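You operate a simulated robot arm through the tools that you are given. There is no shell and no other tool. Be economical: measure what you need, move in short steps, check, and stop when the job is done.

You are at the controls of a simulated robot arm. One attempt, no reset.

JOB
Close the white table: lamps off, dials at F and WIDE, turntable clear.
Fine: both photo lamps; TURN dial at F, blue dial at WIDE; the turntable's ink bottle goes in the white tray on the desk; take no shot. Set down upright: brown ink bottle.
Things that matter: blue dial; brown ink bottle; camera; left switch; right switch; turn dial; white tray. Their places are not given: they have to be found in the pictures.

The check looks at the end state, three seconds after you hand in, the way a careful person would. Anything else that was tipped, shoved, dropped, spilled or broken makes it a failure.

ROBOT AND FRAMES
A 7-joint arm with a two-finger parallel gripper, fixed in place. Base frame: the origin is at the foot of the arm, x ahead of it, y to its left, z up; the work surface is at about z = 86. Readings come in cm, degrees, newtons and seconds.
Its first joint turns from -149.0 to 149.0 degrees. Payload 3.5 kg.
The tool frame sits at the grasp point between the pads (the TCP): z along the fingers, y along the line on which they close. The tips reach 2.3 cm beyond it. Largest opening 9.4 cm; finger width 3.8, thickness 1; the body of the gripper, 5.4 by 9.6 cm, starts 3.9 cm behind the TCP.
Orientation is told as [roll, pitch, yaw] about the base's x, y, z axes, in that order, counted from this pose: with the fingers straight down and closing along the base's y, the tool's x points along the base's -x, its y along +y and its z along -z.

CONTROLS
- The arm moves only by the tool jog_arm. Its argument "series" is a list of rows, each a list of 3 entries, a list of its own where there are three numbers: the shift along the tool's x, y, z in cm, then the turn, a rotation vector about the tool's x, y, z in degrees, then the closure in counts, from 0 (fully open) to 255 (shut). In form: [[[dx, dy, dz], [ax, ay, az], hand], ...]. A call has 1 to 12 rows; each row shifts and turns the commanded pose from where the row before left it, along the tool's axes as they then stand. Rows are played at 5 a second. More than 5 cm and 8.6 degrees between two rows, or a gripper value outside its range, and nothing of the call is played. A pose out of reach is approached as far as the arm can. The call stops where the force on the tool passes 90 N (or 10 N more than at its start, if that is more) or the arm is blocked; 0.2 s more then pass. Each finger travels about 15.3 cm/s and halts on what it meets, pressing with about 39 N; the grip force reading is that of the motor and also rises with nothing between the fingers. The clock runs only during rows and for 0.2 s after the last one: add rows that do not move to give the fingers time. It gives the time, the measured TCP pose, the force on the tool (base axes), the opening and the grip force at its end, in the units of the frame above (readings bear some noise), with the torque about the TCP (base axes, N m) and any sound that the robot's microphone picked up.
- Cameras (640 x 400 px; columns grow to the right, rows downward): "scene" is fixed at [39.89, -50.07, 160.8]; the picture's right is [-0.91, -0.42, 0.00], its down [-0.38, 0.82, -0.42] and it looks along [0.18, -0.38, -0.91] (base axes); focal length 214 px, centre (320, 200). "wrist" rides on the gripper at [8.6, 1.6, -7.4] in the tool frame; the picture's right is [-0.18, 0.98, 0.00], its down [-0.58, -0.11, -0.81] and it looks along [-0.79, -0.15, 0.59] (tool axes); focal length 243 px, centre (320, 200).
- grab_frame(camera): a new picture of that camera. No time passes.
- locate(camera, pixels): for up to 12 pixels [column, row] of the newest picture of that camera ("zoom" is the newest enlarged one), the place [x, y, z] in the base frame of the surface seen there, good to about 0.2 cm. No time passes.
- close_up(camera, box): a new picture of the part [left, top, right, bottom] of that camera's present view, enlarged. No time passes.
- hand_in(): hands the job in; it is judged then, once.

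Work in short steps. Measure before you move; look again where a grasp or a placing could have gone wrong, and mend it. You have 80 turns and 34 pictures in all, those below and enlarged ones among them. Open the gripper and draw the arm clear of the work before you hand the job in, unless the task says otherwise; then end with one line.

The tools are called as name(argument=value, ...) on one line, values as JSON. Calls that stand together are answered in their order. jog_arm: Moves the arm, as the interface text tells. Its arguments: {"type":"object","properties":{"series":{"type":"array","items":{"type":"array"}}},"required":["series"]} The other tools are called the same way: grab_frame (camera) takes a picture; locate (camera, pixels) gives the place of the surface under pixels of a picture; close_up (camera, box) takes an enlarged picture of a part of a camera's view; hand_in () hands the job in.

At the start:

```text
time: 0.0
ee_pos: [5.64, -109.64, 116.81]
tool_rot: [-0.1, 0.0, 0.0]
ft_force: [-0.8, 0.1, -0.1]
moment: [0.0, 0.0, 0.01]
gripper_width: 9.38
gripper_force: 0.0
```

scene: 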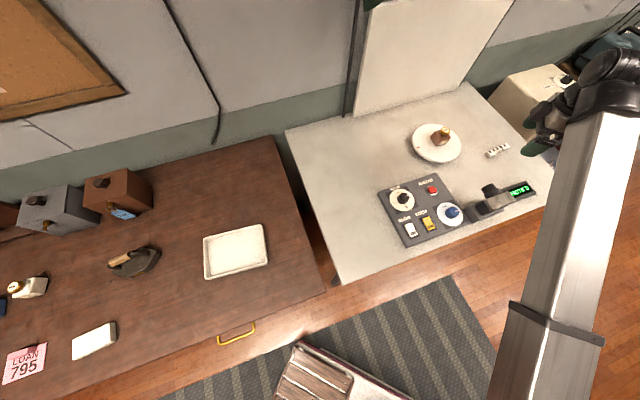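
wrist: 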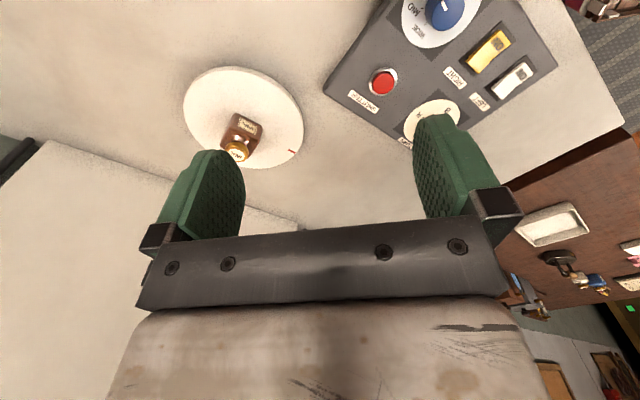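

The control panel is around scene pixels (425,210) and the turntable with the bottle around (437,140). I'll enlarge both the panel and the turntable first.

close_up(camera="scene", box=[370, 110, 550, 250])

close_up(camera="wrist", box=[310, 0, 590, 160])

```text
2.86 times, centred on (460, 180) of scene
```

zoom: 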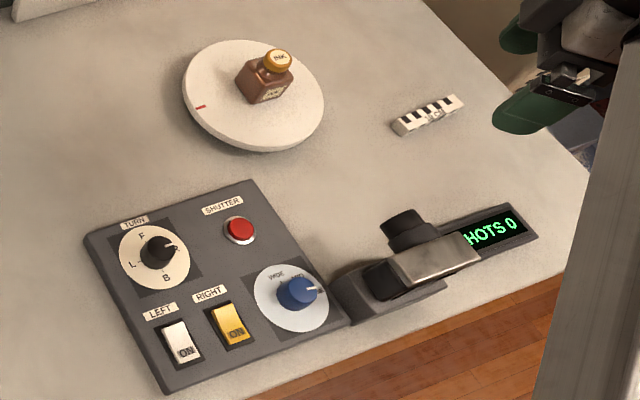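

```text
2.29 times, centred on (450, 80) of wrist
```

zoom: 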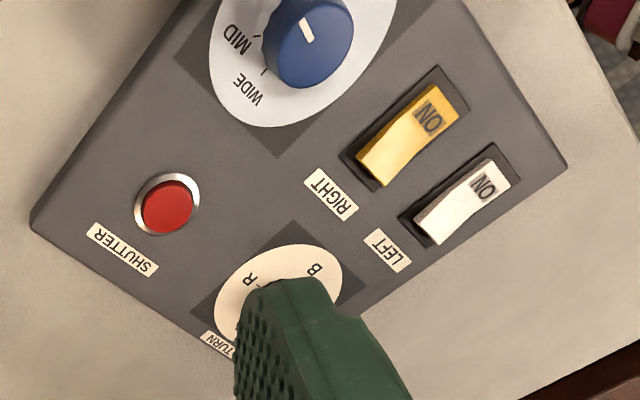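

Next I'll enlarge the panel alone, then locate the main points.

close_up(camera="scene", box=[385, 170, 473, 250])

locate(camera="scene", pixels=[[402, 198], [453, 211], [411, 229], [429, 223], [432, 190], [445, 130], [440, 141], [420, 140], [235, 252], [205, 240], [264, 228], [269, 263]])

```text
5.00 times, centred on (429, 210) of scene
```

zoom: 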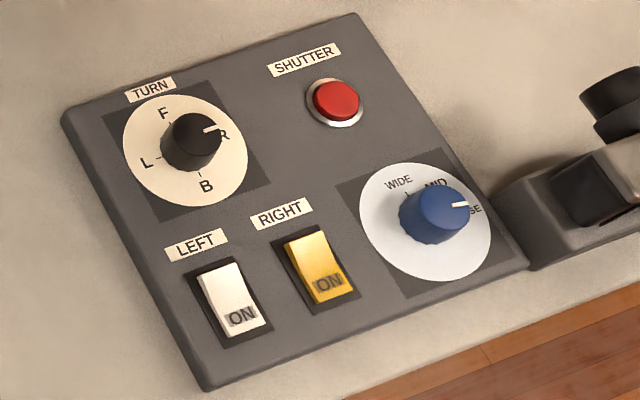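

```text
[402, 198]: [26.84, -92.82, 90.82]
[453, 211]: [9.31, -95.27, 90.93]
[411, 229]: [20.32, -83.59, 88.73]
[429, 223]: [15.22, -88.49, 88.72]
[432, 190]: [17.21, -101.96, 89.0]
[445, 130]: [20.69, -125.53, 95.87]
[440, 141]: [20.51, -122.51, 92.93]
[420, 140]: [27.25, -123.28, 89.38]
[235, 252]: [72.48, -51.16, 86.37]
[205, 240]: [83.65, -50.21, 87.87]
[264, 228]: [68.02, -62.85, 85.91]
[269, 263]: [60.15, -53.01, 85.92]
```

The TURN pointer is at R and the blue pointer near CLOSE, both on the panel enlargement. I'll locate dial letters, knobs, switch ends and panel corners on it.

locate(camera="zoom", pixels=[[163, 113], [206, 187], [146, 162], [224, 135], [190, 133], [212, 129], [214, 268], [240, 318], [301, 242], [329, 283], [398, 181], [440, 203]])

locate(camera="zoom", pixels=[[463, 205], [412, 195], [425, 275], [476, 210], [384, 190], [240, 338], [205, 268], [290, 240], [326, 300], [185, 205], [65, 110], [355, 15]])

close_up(camera="scene", box=[405, 115, 469, 165])

```text
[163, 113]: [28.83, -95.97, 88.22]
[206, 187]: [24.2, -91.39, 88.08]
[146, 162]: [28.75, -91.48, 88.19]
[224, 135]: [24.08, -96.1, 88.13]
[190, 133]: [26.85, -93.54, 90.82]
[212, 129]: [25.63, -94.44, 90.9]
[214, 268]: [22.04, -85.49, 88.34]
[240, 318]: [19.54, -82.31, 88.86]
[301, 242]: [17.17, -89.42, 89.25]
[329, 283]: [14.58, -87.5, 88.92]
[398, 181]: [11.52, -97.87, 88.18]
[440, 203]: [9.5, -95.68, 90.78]
```

```text
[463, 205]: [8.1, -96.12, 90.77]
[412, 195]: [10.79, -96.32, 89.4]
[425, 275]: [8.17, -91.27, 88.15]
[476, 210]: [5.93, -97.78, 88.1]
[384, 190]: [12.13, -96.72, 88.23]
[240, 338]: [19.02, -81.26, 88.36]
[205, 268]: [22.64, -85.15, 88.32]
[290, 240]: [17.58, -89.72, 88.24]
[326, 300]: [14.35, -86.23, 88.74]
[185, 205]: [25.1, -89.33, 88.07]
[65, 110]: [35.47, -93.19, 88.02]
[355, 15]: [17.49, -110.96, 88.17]
```

```text
8.00 times, centred on (437, 140) of scene
```

zoom: 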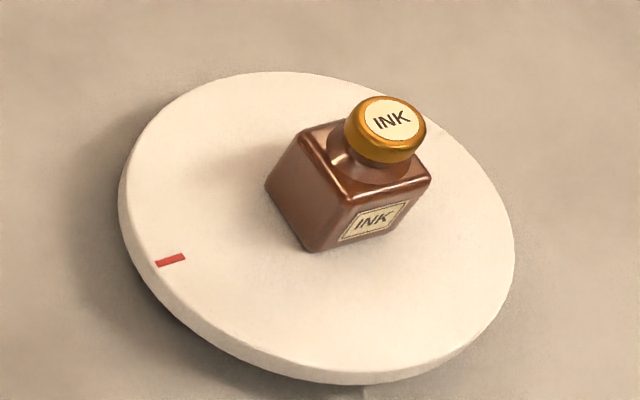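

TURN must go from R (base direction about -135°) to F (-45°), which is +90° counter-clockwise from above. I'll move the wrist camera closer over the panel to read the blue dial and the rocker states.

jog_arm(series=[[[0.5, 3.3, 1.7], [0, 0, 0], 0], [[0.5, 3.3, 1.7], [0, 0, 0], 0], [[0.5, 3.3, 1.7], [0, 0, 0], 0], [[0.5, 3.3, 1.7], [0, 0, 0], 0], [[0.5, 3.3, 1.7], [0, 0, 0], 0], [[0, 0, 0], [0, 0, 0], 0]])

grab_frame(camera="wrist")

```text
time: 1.4
ee_pos: [3.26, -93.17, 108.48]
tool_rot: [0.1, 0.1, 0.1]
ft_force: [-0.3, 0.2, 0.5]
moment: [0.02, -0.03, -0.02]
gripper_width: 9.4
gripper_force: 0.1
```

```text
27 pictures are left
```

wrist: 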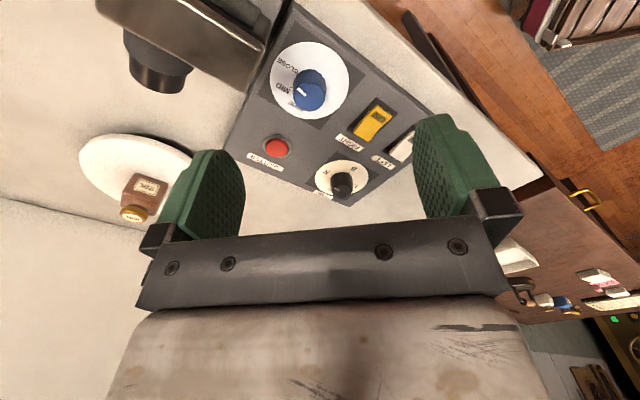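

The view shows the blue dial at (312,88), the yellow switch at (372,123) and the shutter at (276,148). I'll enlarge that area.

close_up(camera="wrist", box=[230, 30, 430, 200])

locate(camera="wrist", pixels=[[309, 42], [350, 80], [271, 92], [300, 120], [312, 95], [303, 91], [200, 40], [160, 75], [265, 25], [236, 100], [245, 60], [180, 5]])

```text
2.35 times, centred on (330, 115) of wrist
```

zoom: 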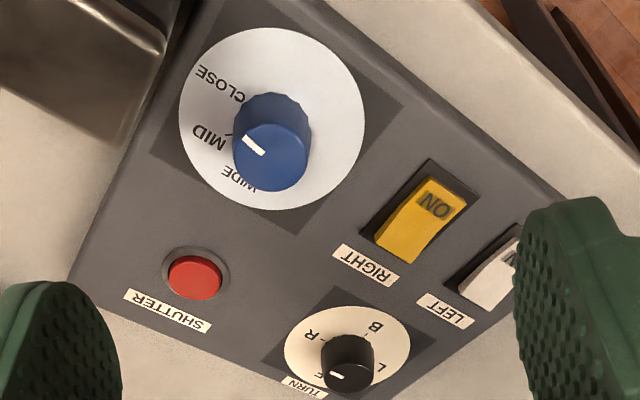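

```text
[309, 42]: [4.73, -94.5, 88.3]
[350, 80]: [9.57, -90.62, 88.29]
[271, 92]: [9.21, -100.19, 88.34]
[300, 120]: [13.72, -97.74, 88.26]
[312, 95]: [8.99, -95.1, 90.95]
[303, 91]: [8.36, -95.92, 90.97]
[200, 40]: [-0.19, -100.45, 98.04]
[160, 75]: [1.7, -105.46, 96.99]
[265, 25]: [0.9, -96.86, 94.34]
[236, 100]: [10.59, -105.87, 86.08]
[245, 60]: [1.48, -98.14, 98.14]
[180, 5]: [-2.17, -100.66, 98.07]
```

I'll locate the labels and pointer on this enlargement, and both ends of the rockers.

locate(camera="zoom", pixels=[[220, 84], [209, 137], [240, 178], [244, 137], [263, 153], [272, 157], [330, 377], [342, 374], [347, 372], [310, 335], [375, 328], [382, 367]])

locate(camera="zoom", pixels=[[396, 249], [402, 235], [412, 215], [424, 195], [436, 182], [384, 240], [448, 190], [480, 292], [490, 275], [505, 250], [195, 278], [195, 290]])

```text
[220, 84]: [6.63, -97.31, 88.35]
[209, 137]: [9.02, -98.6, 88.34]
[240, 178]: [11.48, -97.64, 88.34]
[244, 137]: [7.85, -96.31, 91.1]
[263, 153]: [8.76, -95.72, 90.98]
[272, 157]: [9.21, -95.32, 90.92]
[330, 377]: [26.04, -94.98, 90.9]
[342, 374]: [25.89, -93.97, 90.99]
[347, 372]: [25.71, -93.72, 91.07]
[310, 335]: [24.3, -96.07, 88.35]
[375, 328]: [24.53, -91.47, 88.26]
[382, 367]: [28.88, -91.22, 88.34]
```

```text
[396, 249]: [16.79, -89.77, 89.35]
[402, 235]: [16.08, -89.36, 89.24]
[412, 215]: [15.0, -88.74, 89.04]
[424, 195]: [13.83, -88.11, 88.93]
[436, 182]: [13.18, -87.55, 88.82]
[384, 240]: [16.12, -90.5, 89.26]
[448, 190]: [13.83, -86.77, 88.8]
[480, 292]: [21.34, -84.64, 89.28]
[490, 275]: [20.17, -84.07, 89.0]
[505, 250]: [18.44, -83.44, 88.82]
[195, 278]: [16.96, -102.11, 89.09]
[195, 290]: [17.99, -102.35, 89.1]
```

Both rockers have the label end high (z 89.3) and the ON end low (88.8), so both lamps are on. The bottle is far out (about 125 cm), so I take it first with a tilted tool, yawing +99° while rising so the wrist camera ends above the fingers.

jog_arm(series=[[[0, 0, -0.8], [0, 0, -8.3], 0], [[0, 0, -0.8], [0, 0, -8.3], 0], [[0, 0, -0.8], [0, 0, -8.3], 0], [[0, 0, -0.8], [0, 0, -8.3], 0], [[0, 0, -0.8], [0, 0, -8.3], 0], [[0, 0, -0.8], [0, 0, -8.3], 0], [[0, 0, -0.8], [0, 0, -8.3], 0], [[0, 0, -0.8], [0, 0, -8.3], 0], [[0, 0, 0], [0, 0, -8.3], 0], [[0, 0, 0], [0, 0, -8.3], 0], [[0, 0, 0], [0, 0, -8.3], 0], [[0, 0, 0], [0, 0, -8.3], 0]])

```text
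time: 4.0
ee_pos: [3.26, -93.1, 114.73]
tool_rot: [-0.1, 0.0, 88.2]
ft_force: [-0.1, 0.2, -0.2]
moment: [0.01, 0.01, 0.01]
gripper_width: 9.45
gripper_force: 0.0
out of reach, approached as far as the arm can: row 11, 12
```

The yaw stops at about 88°, which is good enough for a cap grasp. I back off 4°, tilt the fingers outward 45° and shift to x≈20 at safe height.

jog_arm(series=[[[0, -2.5, 0], [0, 0, 4], 0], [[0, -2.5, 0], [0, 7.5, 0], 0], [[0, -2.5, 0], [0, 7.5, 0], 0], [[0, -2.5, 0], [0, 7.5, 0], 0], [[0, -2.5, 0], [0, 7.5, 0], 0], [[0, -2.5, 0], [0, 7.5, 0], 0], [[0, -2.5, 0], [0, 7.5, 0], 0], [[0, 0, 0], [0, 0, 0], 0]])

grab_frame(camera="wrist")

```text
time: 5.8
ee_pos: [20.5, -94.8, 114.81]
tool_rot: [-0.1, 45.1, 84.1]
ft_force: [-0.1, -0.2, 0.0]
moment: [-0.01, -0.02, -0.05]
gripper_width: 9.39
gripper_force: 0.1
```

```text
25 pictures are left
```

wrist: 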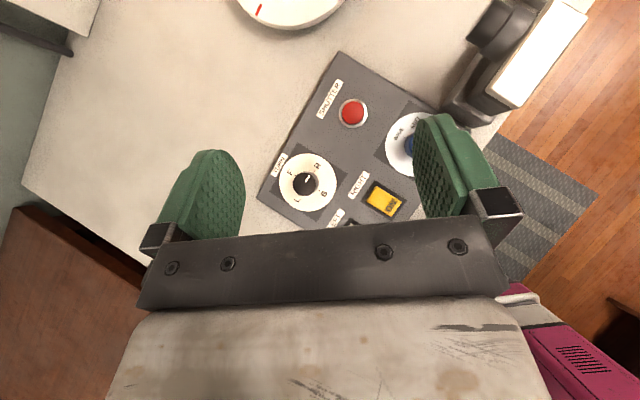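

Clear view from above: the shutter is at (353,112), the turntable edge is at the top, and the TURN pointer is at R. I move outward and down toward the bottle, staying well above it.

jog_arm(series=[[[1.5, -0.42, 3.9], [0, 0, 0], 0], [[1.5, -0.42, 3.9], [0, 0, 0], 0], [[1.5, -0.42, 3.9], [0, 0, 0], 0], [[1.5, -0.42, 3.9], [0, 0, 0], 0], [[0, 0, 0], [0, 0, 0], 0]])

grab_frame(camera="wrist")

```text
time: 7.0
ee_pos: [20.44, -109.97, 108.07]
tool_rot: [0.0, 45.1, 84.1]
ft_force: [0.5, 1.0, -0.5]
moment: [0.0, -0.01, -0.01]
gripper_width: 9.39
gripper_force: 0.0
```

```text
24 pictures are left
```

wrist: 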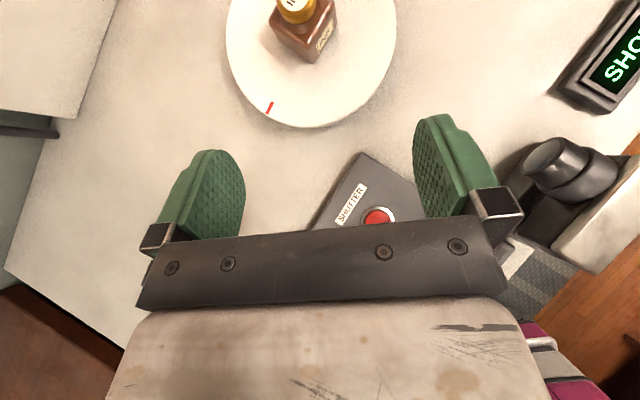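

The bottle now shows at (300,25). I'll locate its cap, shoulders and base.

locate(camera="wrist", pixels=[[293, 3], [283, 12], [312, 12], [297, 20], [312, 38], [272, 32], [307, 62], [336, 30], [300, 33], [270, 108], [320, 90], [293, 48]])

```text
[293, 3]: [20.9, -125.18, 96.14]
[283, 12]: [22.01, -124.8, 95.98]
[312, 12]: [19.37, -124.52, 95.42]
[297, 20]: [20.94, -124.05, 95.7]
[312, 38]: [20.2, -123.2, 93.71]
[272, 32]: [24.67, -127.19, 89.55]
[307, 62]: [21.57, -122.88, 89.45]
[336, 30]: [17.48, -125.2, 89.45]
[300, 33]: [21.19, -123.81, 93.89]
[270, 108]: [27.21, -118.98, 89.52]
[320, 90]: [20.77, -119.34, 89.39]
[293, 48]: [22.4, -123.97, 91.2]
```

The cap centre is about (20.8,-125.1), its top at z 96.1 and the shoulder at 93.9. I move to just above the cap, TCP (20.8,-124.9,100).

jog_arm(series=[[[1.19, -0.48, 4.04], [0, 0, 0], 0], [[1.19, -0.48, 4.04], [0, 0, 0], 0], [[1.19, -0.48, 4.04], [0, 0, 0], 0], [[1.19, -0.48, 4.04], [0, 0, 0], 0], [[0, 0, 0], [0, 0, 0], 0]])

grab_frame(camera="wrist")

```text
time: 8.2
ee_pos: [20.96, -125.06, 99.82]
tool_rot: [-0.1, 45.0, 84.2]
ft_force: [1.1, 0.1, 0.2]
moment: [0.0, -0.03, 0.0]
gripper_width: 9.41
gripper_force: 0.0
```

```text
23 pictures are left
```

wrist: 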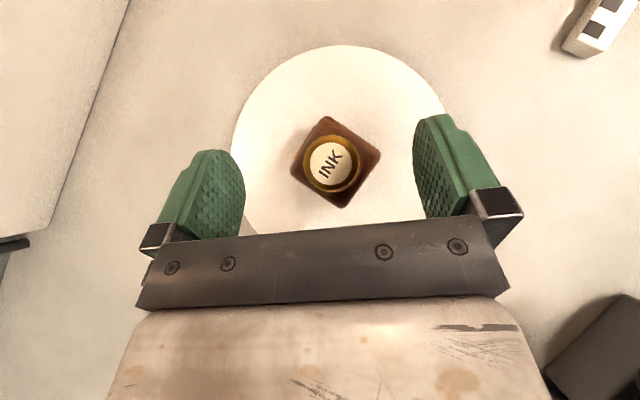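

The cap at (333,165) sits between the fingers; I'll locate its centre and edges precisely before descending.

locate(camera="wrist", pixels=[[333, 163], [306, 164], [361, 164], [333, 137], [331, 190], [296, 155], [380, 157], [330, 118], [344, 208], [370, 160]])

```text
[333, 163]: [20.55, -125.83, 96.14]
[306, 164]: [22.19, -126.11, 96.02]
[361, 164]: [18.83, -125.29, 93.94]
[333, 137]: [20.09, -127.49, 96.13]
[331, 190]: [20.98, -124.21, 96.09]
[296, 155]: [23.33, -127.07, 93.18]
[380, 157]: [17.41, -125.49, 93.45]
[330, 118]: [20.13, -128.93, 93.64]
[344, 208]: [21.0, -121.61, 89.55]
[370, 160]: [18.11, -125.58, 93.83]
```

Cap centre is (20.55,-125.85). I descend straight to TCP z 96.7, watching the force, without closing yet.

jog_arm(series=[[[-0.9, 0.17, 1.28], [0, 0, 0], 0], [[-0.9, 0.17, 1.28], [0, 0, 0], 0], [[0, 0, 0], [0, 0, 0], 0]])

grab_frame(camera="wrist")

```text
time: 9.0
ee_pos: [20.73, -125.42, 96.67]
tool_rot: [-0.1, 45.0, 84.1]
ft_force: [-0.9, 0.6, 0.8]
moment: [-0.02, 0.0, 0.0]
gripper_width: 9.39
gripper_force: 0.1
```

```text
22 pictures are left
```

wrist: 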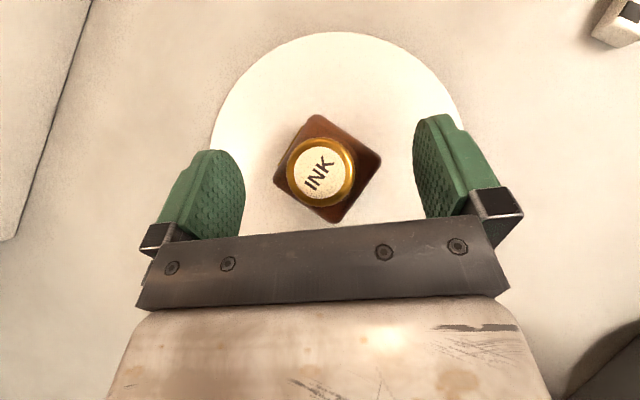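

Cap at (321,170) is centred between the pads. I close in stages and let the fingers settle.

jog_arm(series=[[[0, 0, 0], [0, 0, 0], 100], [[0, 0, 0], [0, 0, 0], 140], [[0, 0, 0], [0, 0, 0], 170], [[0, 0, 0], [0, 0, 0], 200], [[0, 0, 0], [0, 0, 0], 255], [[0, 0, 0], [0, 0, 0], 255], [[0, 0, 0], [0, 0, 0], 255]])

grab_frame(camera="wrist")

```text
time: 10.6
ee_pos: [20.67, -125.35, 96.97]
tool_rot: [-0.3, 45.2, 84.2]
ft_force: [1.3, -4.3, 29.9]
moment: [-0.33, 0.19, -0.01]
gripper_width: 3.47
gripper_force: 38.9
```

```text
21 pictures are left
```

wrist: 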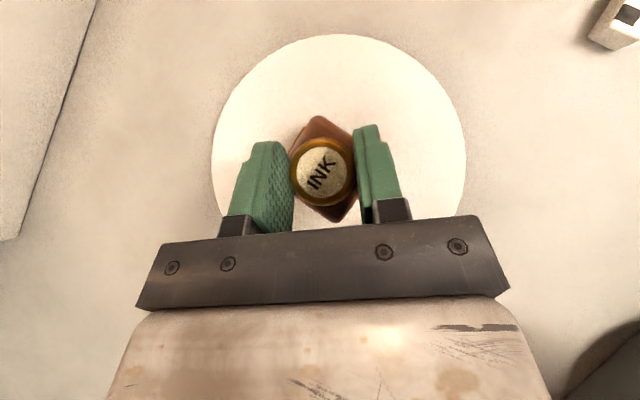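

Grip holds at 3.47 cm with some upward reaction from the shoulders. I lift straight up slightly and check.

jog_arm(series=[[[0.35, 0, -0.35], [0, 0, 0], 255], [[0.7, 0, -0.7], [0, 0, 0], 255], [[0.7, 0, -0.7], [0, 0, 0], 255], [[0.7, 0, -0.7], [0, 0, 0], 255], [[0, 0, 0], [0, 0, 0], 255]])

grab_frame(camera="wrist")

```text
time: 11.8
ee_pos: [20.88, -125.39, 100.14]
tool_rot: [-0.1, 45.0, 84.1]
ft_force: [0.4, -0.8, -1.6]
moment: [0.01, -0.02, 0.03]
gripper_width: 3.46
gripper_force: 39.0
```

```text
20 pictures are left
```

wrist: 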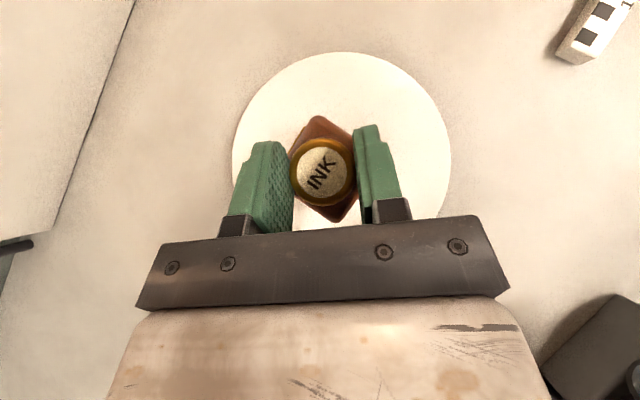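

The bottle is held upright, with about 1.6 N of load. I retract and rise to about (20.5,-100,112) with the tilt kept.

jog_arm(series=[[[-1.18, 0.38, -3.28], [0, 0, 0], 255], [[-1.18, 0.38, -3.28], [0, 0, 0], 255], [[-1.18, 0.38, -3.28], [0, 0, 0], 255], [[-1.18, 0.38, -3.28], [0, 0, 0], 255], [[-1.18, 0.38, -3.28], [0, 0, 0], 255], [[-1.18, 0.38, -3.28], [0, 0, 0], 255], [[-1.18, 0.38, -3.28], [0, 0, 0], 255], [[-1.18, 0.38, -3.28], [0, 0, 0], 255], [[0, 0, 0], [0, 0, 0], 255]])

```text
time: 13.8
ee_pos: [20.33, -100.0, 112.43]
tool_rot: [-0.1, 45.0, 84.2]
ft_force: [-0.1, 1.5, -0.9]
moment: [0.01, -0.03, -0.03]
gripper_width: 3.45
gripper_force: 38.7
```

The retreat went as planned, grip 3.45 cm. Now the first half of the straight carry toward the tray, turning 2.7° per row about the vertical.

jog_arm(series=[[[-2.38, -2.93, -2.38], [1.91, 0, -1.91], 255], [[-2.28, -3.08, -2.28], [1.91, 0, -1.91], 255], [[-2.18, -3.23, -2.18], [1.91, 0, -1.91], 255], [[-2.07, -3.37, -2.07], [1.91, 0, -1.91], 255], [[-1.95, -3.51, -1.95], [1.91, 0, -1.91], 255], [[-1.83, -3.63, -1.83], [1.91, 0, -1.91], 255], [[-1.71, -3.75, -1.71], [1.91, 0, -1.91], 255], [[-1.58, -3.86, -1.58], [1.91, 0, -1.91], 255], [[0, 0, 0], [0, 0, 0], 255]])

```text
time: 15.8
ee_pos: [46.29, -75.83, 112.22]
tool_rot: [-0.1, 45.0, 105.7]
ft_force: [-0.2, 0.3, -2.0]
moment: [0.01, -0.01, 0.02]
gripper_width: 3.45
gripper_force: 39.5
```

Position (46.3,-75.8) is as computed. Continuing the second half to above the tray, then a look.

jog_arm(series=[[[-1.45, -3.96, -1.45], [1.91, 0, -1.91], 255], [[-1.32, -4.05, -1.32], [1.91, 0, -1.91], 255], [[-1.18, -4.13, -1.18], [1.91, 0, -1.91], 255], [[-1.04, -4.21, -1.04], [1.91, 0, -1.91], 255], [[-0.9, -4.27, -0.9], [1.91, 0, -1.91], 255], [[-0.76, -4.33, -0.76], [1.91, 0, -1.91], 255], [[-0.61, -4.38, -0.61], [1.91, 0, -1.91], 255], [[-0.47, -4.41, -0.47], [1.91, 0, -1.91], 255], [[0, 0, 0], [0, 0, 0], 255]])

grab_frame(camera="wrist")

close_up(camera="scene", box=[130, 170, 330, 310])

```text
time: 17.8
ee_pos: [72.27, -51.14, 111.98]
tool_rot: [-0.1, 45.1, 127.2]
ft_force: [0.5, -0.3, -1.5]
moment: [0.02, 0.0, -0.03]
gripper_width: 3.44
gripper_force: 38.4
```

```text
19 pictures are left
```

wrist: 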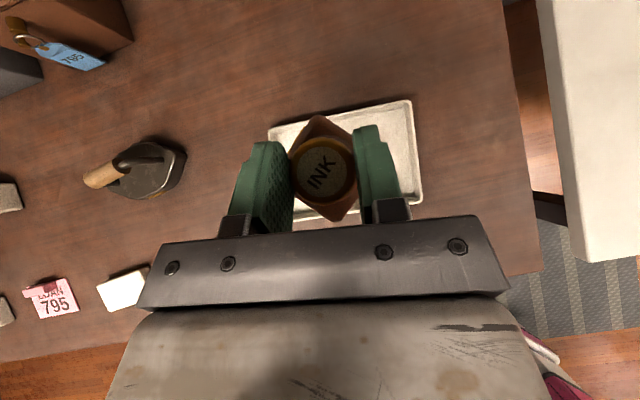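

```text
2.86 times, centred on (230, 240) of scene
```

zoom: 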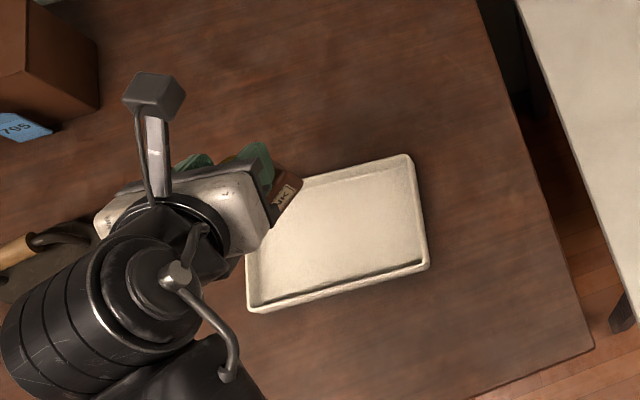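

I'll measure the tray's corners and floor from the wrist view.

locate(camera="wrist", pixels=[[410, 103], [421, 196], [270, 129], [400, 130], [385, 120], [407, 180]])

locate(camera="zoom", pixels=[[249, 309], [428, 267], [409, 158], [340, 230], [380, 200], [300, 260], [305, 180], [250, 255]])

```text
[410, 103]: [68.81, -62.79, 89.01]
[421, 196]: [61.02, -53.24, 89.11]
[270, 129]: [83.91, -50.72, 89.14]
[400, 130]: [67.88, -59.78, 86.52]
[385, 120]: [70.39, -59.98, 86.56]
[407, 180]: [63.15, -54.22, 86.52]
```

```text
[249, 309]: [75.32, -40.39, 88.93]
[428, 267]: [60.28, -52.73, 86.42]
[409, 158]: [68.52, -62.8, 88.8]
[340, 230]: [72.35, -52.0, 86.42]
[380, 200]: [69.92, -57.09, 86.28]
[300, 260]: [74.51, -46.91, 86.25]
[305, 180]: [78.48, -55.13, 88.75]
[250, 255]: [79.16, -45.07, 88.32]
```

The tray floor is at z 86.45, the rim at 89, centre (72.3,-51.7), so the bottle is over the middle. I descend 17 cm straight down, about 1 cm short of contact.

jog_arm(series=[[[-2.4, 0, 2.4], [0, 0, 0], 255], [[-2.4, 0, 2.4], [0, 0, 0], 255], [[-2.4, 0, 2.4], [0, 0, 0], 255], [[-2.4, 0, 2.4], [0, 0, 0], 255], [[-2.4, 0, 2.4], [0, 0, 0], 255], [[0, 0, 0], [0, 0, 0], 255]])

jog_arm(series=[[[-0.25, 0, 0.25], [0, 0, 0], 255], [[-0.25, 0, 0.25], [0, 0, 0], 255], [[0, 0, 0], [0, 0, 0], 255]])

```text
time: 19.2
ee_pos: [72.4, -51.52, 95.22]
tool_rot: [-0.1, 45.1, 127.3]
ft_force: [0.5, 0.0, -1.7]
moment: [-0.02, 0.01, 0.0]
gripper_width: 3.5
gripper_force: 38.9
```

```text
time: 20.0
ee_pos: [72.33, -51.42, 94.55]
tool_rot: [-0.1, 45.0, 127.3]
ft_force: [-0.3, 0.0, -1.1]
moment: [0.01, 0.03, 0.0]
gripper_width: 3.44
gripper_force: 39.3
```

At z 94.55 with no contact yet, I go on in small steps.

jog_arm(series=[[[-0.18, 0, 0.18], [0, 0, 0], 255], [[-0.18, 0, 0.18], [0, 0, 0], 255], [[0, 0, 0], [0, 0, 0], 255]])

```text
time: 20.8
ee_pos: [72.27, -51.33, 94.09]
tool_rot: [0.0, 45.2, 127.2]
ft_force: [0.3, 0.8, 2.0]
moment: [-0.06, 0.09, 0.0]
gripper_width: 3.47
gripper_force: 38.7
```

The vertical force flipped to +2 N, so it is touching. One last small step, then I open in stages.

jog_arm(series=[[[-0.07, 0, 0.07], [0, 0, 0], 255], [[0, 0, 0], [0, 0, 0], 255], [[0, 0, 0], [0, 0, 0], 150], [[0, 0, 0], [0, 0, 0], 100], [[0, 0, 0], [0, 0, 0], 0], [[0, 0, 0], [0, 0, 0], 0], [[0, 0, 0], [0, 0, 0], 0]])

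jog_arm(series=[[[1.4, 0, -1.4], [0, 0, 0], 0], [[2.1, 0, -2.1], [0, 0, 0], 0], [[2.1, 0, -2.1], [0, 0, 0], 0], [[2.1, 0, -2.1], [0, 0, 0], 0], [[2.1, 0, -2.1], [0, 0, 0], 0], [[2.1, 0, -2.1], [0, 0, 0], 0], [[0, 0, 0], [0, 0, 0], 0]])

grab_frame(camera="wrist")

```text
time: 22.4
ee_pos: [72.33, -51.29, 93.94]
tool_rot: [-0.1, 45.1, 127.3]
ft_force: [0.3, -0.2, 0.6]
moment: [0.02, 0.0, 0.01]
gripper_width: 9.39
gripper_force: 0.1
```

```text
time: 24.0
ee_pos: [72.26, -51.35, 111.0]
tool_rot: [0.0, 45.0, 127.3]
ft_force: [-0.7, -0.6, -0.4]
moment: [-0.01, 0.0, -0.01]
gripper_width: 9.4
gripper_force: 0.0
```

```text
17 pictures are left
```

wrist: 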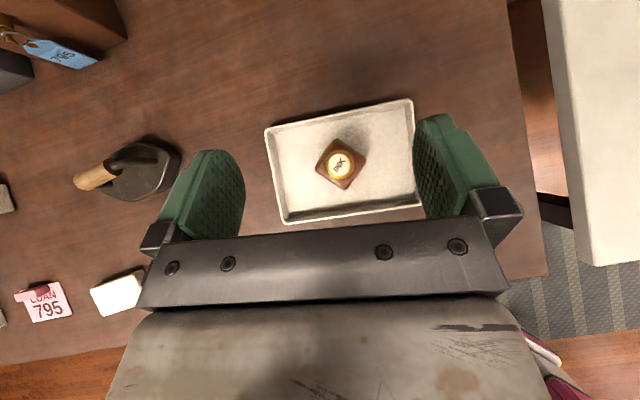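

The bottle stands upright in the tray at (341,165). I bring the tool back to straight down before going to the panel.

jog_arm(series=[[[0, 0, 0], [0, -7.5, 0], 0], [[0, 0, 0], [0, -7.5, 0], 0], [[0, 0, 0], [0, -7.5, 0], 0], [[0, 0, 0], [0, -7.5, 0], 0], [[0, 0, 0], [0, -7.5, 0], 0], [[0, 0, 0], [0, -7.5, 0], 0], [[0, 0, 0], [0, 0, 0], 0]])

jog_arm(series=[[[-0.38, 4.89, 0], [0, 0, 6.86], 0], [[0.21, 4.89, 0], [0, 0, 6.86], 0], [[0.79, 4.84, 0], [0, 0, 6.86], 0], [[1.37, 4.7, 0], [0, 0, 6.86], 0], [[1.92, 4.51, 0], [0, 0, 6.86], 0], [[2.44, 4.25, 0], [0, 0, 6.86], 0], [[2.93, 3.92, 0], [0, 0, 6.86], 0], [[3.38, 3.55, 0], [0, 0, 6.86], 0], [[3.78, 3.12, 0], [0, 0, 6.86], 0], [[4.13, 2.65, 0], [0, 0, 6.86], 0], [[4.41, 2.13, 0], [0, 0, 6.86], 0], [[4.64, 1.59, 0], [0, 0, 6.86], 0]])

```text
time: 25.6
ee_pos: [72.33, -51.17, 110.78]
tool_rot: [0.0, 0.0, 127.4]
ft_force: [-0.4, -0.6, -0.3]
moment: [-0.02, 0.02, 0.01]
gripper_width: 9.4
gripper_force: 0.0
```

```text
time: 28.2
ee_pos: [22.93, -83.62, 110.75]
tool_rot: [-0.1, -0.1, 45.0]
ft_force: [0.5, 0.2, 0.6]
moment: [-0.05, -0.01, -0.01]
gripper_width: 9.41
gripper_force: 0.0
```

Now over the panel at yaw 45°. I close the fingers and come down above the LEFT switch's label end (21.3,-84.4), stopping at TCP z 94.5 to look.

jog_arm(series=[[[0.85, 0.3, 4.06], [0, 0, 0], 255], [[0.85, 0.3, 4.06], [0, 0, 0], 255], [[0, 0, 4.06], [0, 0, 0], 255], [[0, 0, 4.06], [0, 0, 0], 255], [[0, 0, 0], [0, 0, 0], 255], [[0, 0, 0], [0, 0, 0], 255]])

grab_frame(camera="wrist")

```text
time: 29.6
ee_pos: [21.39, -84.03, 94.11]
tool_rot: [-0.2, -0.2, 45.1]
ft_force: [1.1, 0.1, 0.3]
moment: [0.01, 0.0, -0.03]
gripper_width: 0.0
gripper_force: 39.2
```

```text
16 pictures are left
```

wrist: 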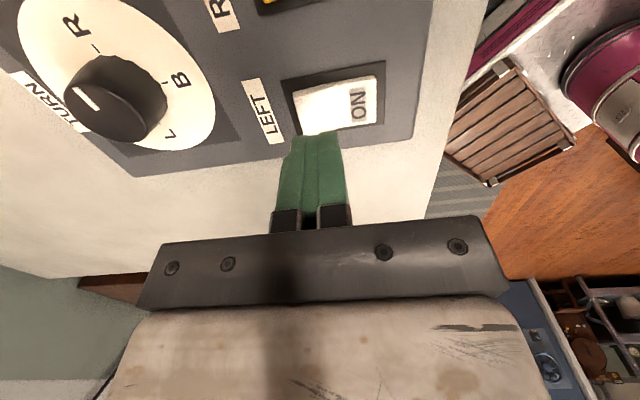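

I'll locate the rocker's edges in this view to confirm the press point.

locate(camera="wrist", pixels=[[297, 93], [301, 128], [335, 105], [377, 78], [377, 122], [285, 85], [316, 137], [383, 100]])

```text
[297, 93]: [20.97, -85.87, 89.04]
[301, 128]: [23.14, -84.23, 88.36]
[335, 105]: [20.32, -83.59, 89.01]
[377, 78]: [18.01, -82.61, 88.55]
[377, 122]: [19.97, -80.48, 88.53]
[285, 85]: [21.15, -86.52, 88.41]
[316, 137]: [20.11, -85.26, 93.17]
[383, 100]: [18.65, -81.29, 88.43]
```

My position sits about 1.3 cm from the rocker centre toward the label end, which suits a press. I lower to near contact and then press in small steps.

jog_arm(series=[[[0, -0.15, 1.2], [0, 0, 0], 255], [[0, 0, 1.2], [0, 0, 0], 255], [[0, 0, 0.2], [0, 0, 0], 255], [[0, 0, 0.2], [0, 0, 0], 255], [[0, 0, 0], [0, 0, 0], 255]])

```text
time: 30.8
ee_pos: [21.51, -84.06, 91.58]
tool_rot: [-0.2, -0.1, 45.1]
ft_force: [0.9, -0.8, 1.9]
moment: [-0.06, -0.03, 0.01]
gripper_width: 0.01
gripper_force: 39.2
```

Contact is just beginning (1.9 N at z 91.6). I press on in 0.2 cm steps.

jog_arm(series=[[[0, 0, 0.2], [0, 0, 0], 255], [[0, 0, 0.2], [0, 0, 0], 255], [[0, 0, 0.2], [0, 0, 0], 255], [[0, 0, 0], [0, 0, 0], 255]])

```text
time: 31.8
ee_pos: [21.49, -84.14, 91.31]
tool_rot: [-0.3, 0.0, 45.1]
ft_force: [9.5, -8.0, 78.0]
moment: [0.26, 0.36, -0.02]
gripper_width: 0.0
gripper_force: 38.9
heard: click
```

A click was heard. I back off 6 cm and check the rocker.

jog_arm(series=[[[0, 0, -2], [0, 0, 0], 255], [[0, 0, -2], [0, 0, 0], 255], [[0, 0, -2], [0, 0, 0], 255], [[0, 0, 0], [0, 0, 0], 255]])

close_up(camera="wrist", box=[190, 0, 450, 160])

```text
time: 32.8
ee_pos: [21.66, -84.03, 97.08]
tool_rot: [-0.1, -0.1, 45.1]
ft_force: [0.0, 0.0, 0.9]
moment: [-0.02, 0.0, 0.01]
gripper_width: 0.0
gripper_force: 39.0
```

```text
2.46 times, centred on (320, 80) of wrist
```

zoom: 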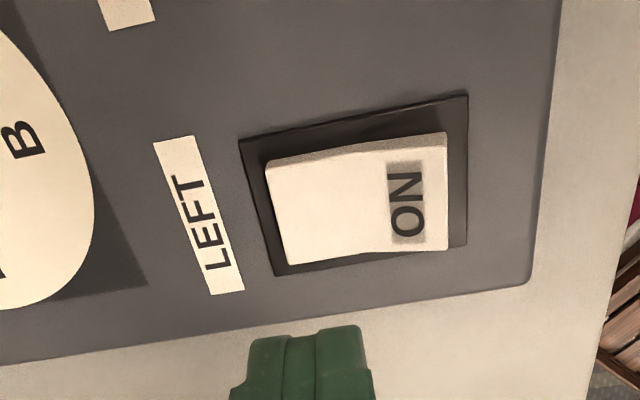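

The ON end now looks raised. I verify heights and move over to the RIGHT switch's label end (16.0,-89.6).

locate(camera="zoom", pixels=[[283, 210], [340, 205], [435, 195], [430, 240], [290, 250]])

jog_arm(series=[[[4, 0, 0], [0, 0, 0], 255], [[3.98, 0, 0], [0, 0, 0], 255], [[0, 0, 0], [0, 0, 0], 255]])

grab_frame(camera="wrist")

```text
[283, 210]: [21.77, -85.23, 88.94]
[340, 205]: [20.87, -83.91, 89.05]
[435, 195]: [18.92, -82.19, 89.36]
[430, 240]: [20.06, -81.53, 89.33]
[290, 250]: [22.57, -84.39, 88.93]
```

```text
time: 33.6
ee_pos: [16.22, -89.65, 96.92]
tool_rot: [-0.1, -0.1, 45.1]
ft_force: [-0.2, 1.3, 0.9]
moment: [0.01, 0.02, 0.01]
gripper_width: 0.03
gripper_force: 39.0
```

```text
14 pictures are left
```

wrist: 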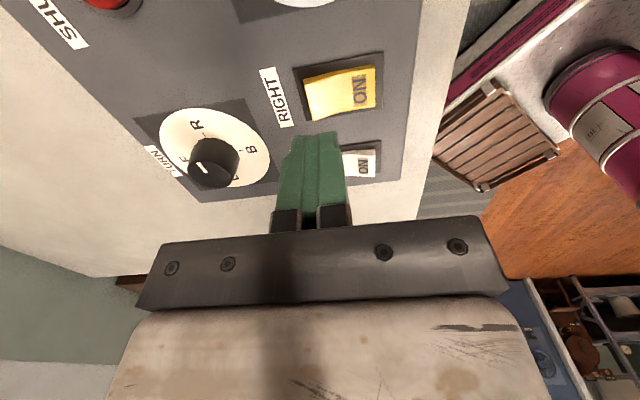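

LEFT is off, its ON end now at 89.35. I check the yellow rocker's corners before pressing.

locate(camera="wrist", pixels=[[306, 81], [314, 118], [373, 68], [375, 106], [340, 92]])

```text
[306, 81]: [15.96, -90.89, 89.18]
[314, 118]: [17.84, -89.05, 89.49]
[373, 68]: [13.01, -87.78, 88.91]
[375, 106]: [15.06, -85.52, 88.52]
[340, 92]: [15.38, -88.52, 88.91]
```

I shift 0.4 cm across and lower to just above contact.

jog_arm(series=[[[-0.4, 0.05, 2.6], [0, 0, 0], 255], [[0, 0, 2.5], [0, 0, 0], 255], [[0, 0, 0.2], [0, 0, 0], 255], [[0, 0, 0], [0, 0, 0], 255]])

jog_arm(series=[[[0, 0, 0.2], [0, 0, 0], 255], [[0, 0, 0.2], [0, 0, 0], 255], [[0, 0, 0.2], [0, 0, 0], 255], [[0, 0, 0], [0, 0, 0], 255]])

```text
time: 34.6
ee_pos: [16.14, -89.37, 91.49]
tool_rot: [-0.1, -0.1, 45.1]
ft_force: [0.5, 0.2, -0.4]
moment: [0.0, 0.01, -0.01]
gripper_width: 0.01
gripper_force: 39.2
```

```text
time: 35.6
ee_pos: [16.13, -89.4, 91.36]
tool_rot: [-0.1, 0.0, 45.1]
ft_force: [4.2, -5.2, 19.5]
moment: [0.09, -0.03, 0.01]
gripper_width: 0.0
gripper_force: 39.5
heard: click
```

Second click. I back off, then open the fingers and go above the TURN knob (26.5,-93.75), yawing back to about -7°.

jog_arm(series=[[[0, 0, -3.5], [0, 0, 0], 255], [[0, 0, -3.5], [0, 0, 0], 255], [[-1.42, -3.47, 0], [0, 0, 0], 0], [[-1.42, -3.47, 0], [0, 0, 0], 0], [[-1.42, -3.47, 0], [0, 0, 0], 0], [[0, 0, 0], [0, 0, 7.43], 0], [[0, 0, 0], [0, 0, 7.43], 0], [[0, 0, 0], [0, 0, 7.43], 0], [[0, 0, 0], [0, 0, 7.43], 0], [[0, 0, 0], [0, 0, 7.43], 0], [[0, 0, 0], [0, 0, 7.43], 0], [[0, 0, 0], [0, 0, 7.43], 0]])

close_up(camera="scene", box=[370, 160, 490, 260])

grab_frame(camera="wrist")

```text
time: 38.2
ee_pos: [26.49, -93.75, 98.22]
tool_rot: [0.0, -0.1, -7.2]
ft_force: [0.2, -0.1, 0.3]
moment: [0.03, -0.01, 0.01]
gripper_width: 9.39
gripper_force: 0.0
```

```text
4.00 times, centred on (430, 210) of scene
```

zoom: 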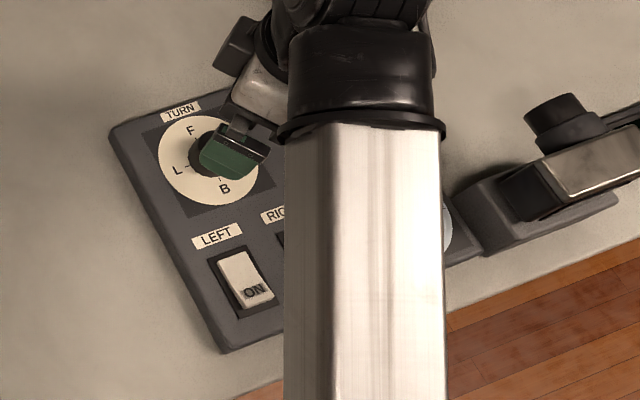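

```text
12 pictures are left
```

wrist: 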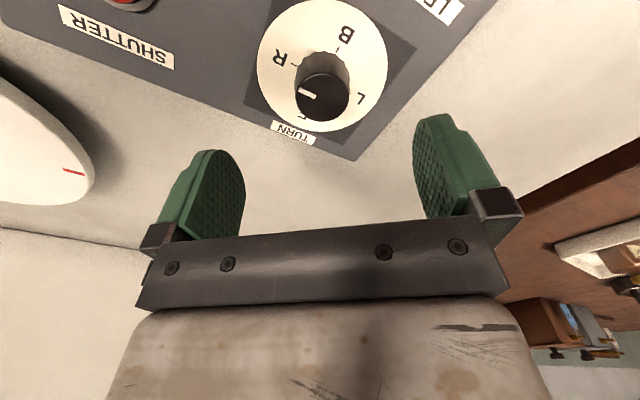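

The wrist view shows the knob top at about (323,97). I'll locate it to confirm alignment.

locate(camera="wrist", pixels=[[323, 97], [302, 92], [315, 96], [296, 99], [349, 97], [322, 120], [322, 74], [280, 58], [360, 97], [346, 33], [302, 117]])

```text
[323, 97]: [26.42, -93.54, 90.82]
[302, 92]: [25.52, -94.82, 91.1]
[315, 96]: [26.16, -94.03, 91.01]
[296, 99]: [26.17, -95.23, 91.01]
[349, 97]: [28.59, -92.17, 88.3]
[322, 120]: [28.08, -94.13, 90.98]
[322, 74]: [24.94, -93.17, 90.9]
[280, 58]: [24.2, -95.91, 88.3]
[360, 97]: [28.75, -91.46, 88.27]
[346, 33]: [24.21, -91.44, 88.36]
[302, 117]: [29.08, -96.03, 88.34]
```

Knob centre (26.5,-93.65), radius about 1.6, matches the TCP. I lower to z 91.4 and close on it.

jog_arm(series=[[[0, 0.1, 2.3], [0, 0, 0], 0], [[0, 0, 2.3], [0, 0, 0], 0], [[0, 0, 2.2], [0, 0, 0], 0], [[0, 0, 0], [0, 0, 0], 120], [[0, 0, 0], [0, 0, 0], 255], [[0, 0, 0], [0, 0, 0], 255], [[0, 0, 0], [0, 0, 0], 255]])

```text
time: 39.8
ee_pos: [26.46, -93.69, 91.29]
tool_rot: [-0.1, -0.1, -7.0]
ft_force: [-0.5, -5.1, -2.9]
moment: [-0.33, -0.2, -0.01]
gripper_width: 3.65
gripper_force: 45.4
```

The knob is gripped (3.65 cm). I turn it counter-clockwise from above, 45° first.

jog_arm(series=[[[0, 0, 0], [0, 0, -7.5], 255], [[0, 0, 0], [0, 0, -7.5], 255], [[0, 0, 0], [0, 0, -7.5], 255], [[0, 0, 0], [0, 0, -7.5], 255], [[0, 0, 0], [0, 0, -7.5], 255], [[0, 0, 0], [0, 0, -7.5], 255], [[0, 0, 0], [0, 0, 0], 255]])

```text
time: 41.4
ee_pos: [26.48, -93.8, 91.35]
tool_rot: [-0.1, 0.0, 38.2]
ft_force: [0.7, -17.1, -16.7]
moment: [-0.59, 0.49, 0.0]
gripper_width: 3.67
gripper_force: 45.3
```

Turning smoothly with modest side force. Another 45°.

jog_arm(series=[[[0, 0, 0], [0, 0, -7.5], 255], [[0, 0, 0], [0, 0, -7.5], 255], [[0, 0, 0], [0, 0, -7.5], 255], [[0, 0, 0], [0, 0, -7.5], 255], [[0, 0, 0], [0, 0, -7.5], 255], [[0, 0, 0], [0, 0, -7.5], 255], [[0, 0, 0], [0, 0, 0], 255]])

jog_arm(series=[[[0, 0, 0], [0, 0, 0], 100], [[0, 0, 0], [0, 0, 0], 0], [[0, 0, 0], [0, 0, 0], 0], [[0, 0, -2.5], [0, 0, 0], 0], [[0, 0, -2.5], [0, 0, 0], 0], [[0, 0, -2.5], [0, 0, 0], 0], [[0, 0, 0], [0, 0, 0], 0]])

close_up(camera="wrist", box=[190, 0, 450, 160])

```text
time: 43.0
ee_pos: [26.45, -93.79, 91.38]
tool_rot: [-0.1, -0.1, 83.2]
ft_force: [5.4, -11.2, -24.2]
moment: [-0.12, -0.05, -0.01]
gripper_width: 3.68
gripper_force: 44.9
```

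```text
time: 44.6
ee_pos: [26.52, -93.88, 98.74]
tool_rot: [0.0, 0.0, 83.1]
ft_force: [-1.2, 0.4, 0.1]
moment: [-0.01, 0.01, 0.0]
gripper_width: 9.39
gripper_force: 0.0
```

```text
2.46 times, centred on (320, 80) of wrist
```

zoom: 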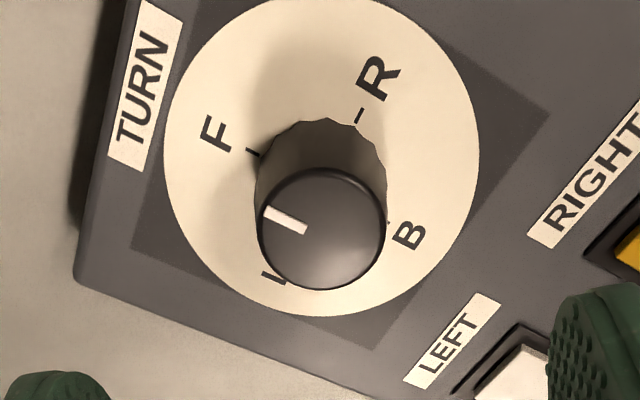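

The pointer lies along the B–F line toward F. I check its angle numerically.

locate(camera="zoom", pixels=[[268, 213], [302, 228], [320, 232], [252, 151], [362, 112], [258, 228], [386, 228], [216, 133], [410, 236]])

```text
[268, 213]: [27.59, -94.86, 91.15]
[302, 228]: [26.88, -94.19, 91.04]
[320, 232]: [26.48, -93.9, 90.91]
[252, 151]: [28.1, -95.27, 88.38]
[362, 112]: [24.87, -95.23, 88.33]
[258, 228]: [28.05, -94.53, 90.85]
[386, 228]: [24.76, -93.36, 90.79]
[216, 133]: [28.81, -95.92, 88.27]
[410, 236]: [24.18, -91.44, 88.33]
```

TURN is at F (pointer -43°, F at -45°). Next the blue knob: I rise and yaw back toward -90° so the wrist camera stays on the side away from the camera object.

jog_arm(series=[[[0, 0, -2], [0, 0, 8.3], 0], [[0, 0, -2], [0, 0, 8.3], 0], [[0, 0, -2], [0, 0, 8.3], 0], [[0, 0, 0], [0, 0, 8.3], 0], [[0, 0, 0], [0, 0, 8.3], 0], [[0, 0, 0], [0, 0, 8.3], 0], [[0, 0, 0], [0, 0, 8.3], 0], [[0, 0, 0], [0, 0, 8.3], 0], [[0, 0, 0], [0, 0, 8.3], 0], [[0, 0, 0], [0, 0, 8.3], 0], [[0, 0, 0], [0, 0, 8.3], 0], [[0, 0, 0], [0, 0, 8.3], 0]])

jog_arm(series=[[[0, 0, 0], [0, 0, 8.3], 0], [[0, 0, 0], [0, 0, 8.3], 0], [[0, 0, 0], [0, 0, 8.3], 0], [[0, 0, 0], [0, 0, 8.3], 0], [[0, 0, 0], [0, 0, 8.3], 0], [[0, 0, 0], [0, 0, 8.3], 0], [[0, 0, 0], [0, 0, 8.3], 0], [[0, 0, 0], [0, 0, 8.3], 0], [[0, 0, 0], [0, 0, 8.3], 0], [[0, 0, 0], [0, 0, 0], 92]])

```text
time: 47.2
ee_pos: [26.4, -93.66, 104.99]
tool_rot: [0.0, -0.1, -16.7]
ft_force: [0.2, 0.3, -0.8]
moment: [-0.01, 0.0, -0.02]
gripper_width: 9.41
gripper_force: 0.1
```

```text
time: 49.4
ee_pos: [26.31, -93.7, 104.83]
tool_rot: [0.1, 0.0, -91.4]
ft_force: [-0.5, -0.3, 1.2]
moment: [0.0, 0.02, -0.01]
gripper_width: 6.01
gripper_force: 0.1
```

Yaw reached. I move over the blue knob (9.3,-95.6), staying at TCP z about 101 for a look.

jog_arm(series=[[[-0.58, -4.24, 0], [0, 0, 0], 92], [[-0.58, -4.24, 0], [0, 0, 0], 92], [[-0.58, -4.24, 1], [0, 0, 0], 92], [[-0.58, -4.24, 2], [0, 0, 0], 92], [[0, 0, 0], [0, 0, 0], 92]])

grab_frame(camera="wrist")

```text
time: 50.6
ee_pos: [9.42, -95.67, 102.01]
tool_rot: [0.1, 0.0, -91.1]
ft_force: [-0.1, 0.2, -0.1]
moment: [-0.03, -0.01, -0.02]
gripper_width: 6.0
gripper_force: 0.1
```

```text
10 pictures are left
```

wrist: 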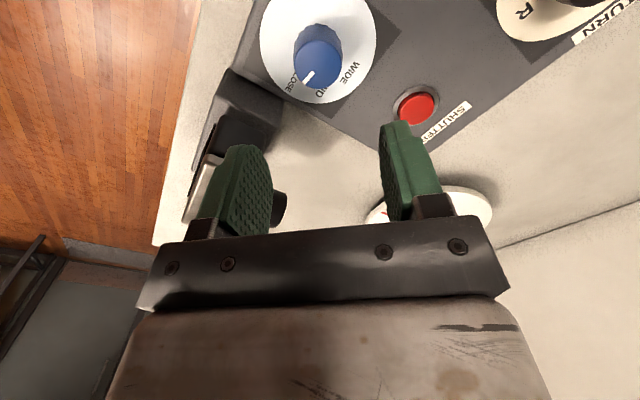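

I locate the blue knob's top, pointer, labels, and the nearest camera-base points.

locate(camera="wrist", pixels=[[318, 67], [307, 78], [313, 72], [318, 90], [341, 66], [294, 68], [350, 72], [292, 84], [222, 75], [283, 95], [255, 110], [230, 130]])

```text
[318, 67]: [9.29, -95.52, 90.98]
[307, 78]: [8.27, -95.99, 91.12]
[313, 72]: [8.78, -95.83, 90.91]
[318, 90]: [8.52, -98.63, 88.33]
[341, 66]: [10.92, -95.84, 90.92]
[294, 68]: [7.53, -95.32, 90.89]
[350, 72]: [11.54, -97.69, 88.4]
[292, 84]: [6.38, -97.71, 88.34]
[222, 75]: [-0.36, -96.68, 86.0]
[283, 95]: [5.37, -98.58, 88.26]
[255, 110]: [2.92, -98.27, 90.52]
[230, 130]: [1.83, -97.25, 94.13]
```

Knob centre (9.25,-95.55), radius 1.7; the camera base stays over 6 cm away. I lower to z 91.4 and close.

jog_arm(series=[[[0.12, -0.17, 3.6], [0, 0, 0], 92], [[0, 0, 3.5], [0, 0, 0], 92], [[0, 0, 3.4], [0, 0, 0], 92], [[0, 0, 0], [0, 0, 0], 92], [[0, 0, 0], [0, 0, 0], 150], [[0, 0, 0], [0, 0, 0], 255], [[0, 0, 0], [0, 0, 0], 255], [[0, 0, 0], [0, 0, 0], 255]])

jog_arm(series=[[[0, 0, 0], [0, 0, -8.3], 255], [[0, 0, 0], [0, 0, -8.3], 255], [[0, 0, 0], [0, 0, -8.3], 255], [[0, 0, 0], [0, 0, -8.3], 255], [[0, 0, 0], [0, 0, -8.3], 255], [[0, 0, 0], [0, 0, -8.3], 255], [[0, 0, 0], [0, 0, 0], 255]])

```text
time: 52.4
ee_pos: [9.27, -95.67, 91.5]
tool_rot: [-0.1, 0.0, -91.3]
ft_force: [-14.9, 1.0, -8.3]
moment: [-0.25, 0.39, 0.08]
gripper_width: 3.61
gripper_force: 44.8
```

```text
time: 54.0
ee_pos: [9.39, -95.6, 91.36]
tool_rot: [0.0, -0.2, -41.3]
ft_force: [-0.8, -14.4, 7.8]
moment: [0.08, 0.51, 0.04]
gripper_width: 3.61
gripper_force: 44.8
```

First 50° stroke done. I release, rise clear, yaw back, and take a look before the second stroke.

jog_arm(series=[[[0, 0, 0], [0, 0, 0], 92], [[0, 0, 0], [0, 0, 0], 92], [[0, 0, -3], [0, 0, 0], 92], [[0, 0, -3], [0, 0, 0], 92], [[0, 0, 0], [0, 0, 8.3], 92], [[0, 0, 0], [0, 0, 8.3], 92], [[0, 0, 0], [0, 0, 8.3], 92], [[0, 0, 0], [0, 0, 8.3], 92], [[0, 0, 0], [0, 0, 8.3], 92], [[0, 0, 0], [0, 0, 8.3], 92], [[0, 0, 0], [0, 0, 0], 92]])

close_up(camera="wrist", box=[220, 0, 420, 125])

```text
time: 56.4
ee_pos: [9.2, -95.31, 97.32]
tool_rot: [0.2, 0.0, -91.4]
ft_force: [0.1, 0.7, 0.0]
moment: [0.02, -0.02, 0.0]
gripper_width: 6.03
gripper_force: 0.2
```

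```text
3.20 times, centred on (320, 62) of wrist
```

zoom: 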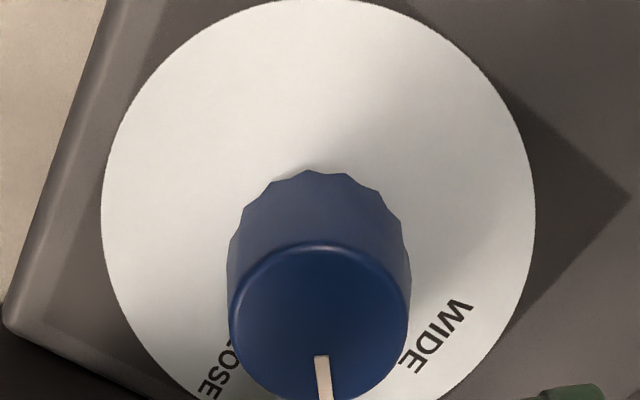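

The pointer now points straight down in the picture, at MID. I measure its angle against WIDE.

locate(camera="zoom", pixels=[[320, 358], [325, 395], [318, 322], [436, 333], [223, 368], [230, 325], [410, 325]])

```text
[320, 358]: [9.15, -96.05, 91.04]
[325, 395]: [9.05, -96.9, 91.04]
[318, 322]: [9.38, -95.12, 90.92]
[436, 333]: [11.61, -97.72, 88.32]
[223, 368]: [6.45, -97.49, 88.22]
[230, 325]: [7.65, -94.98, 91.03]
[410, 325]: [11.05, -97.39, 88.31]
```

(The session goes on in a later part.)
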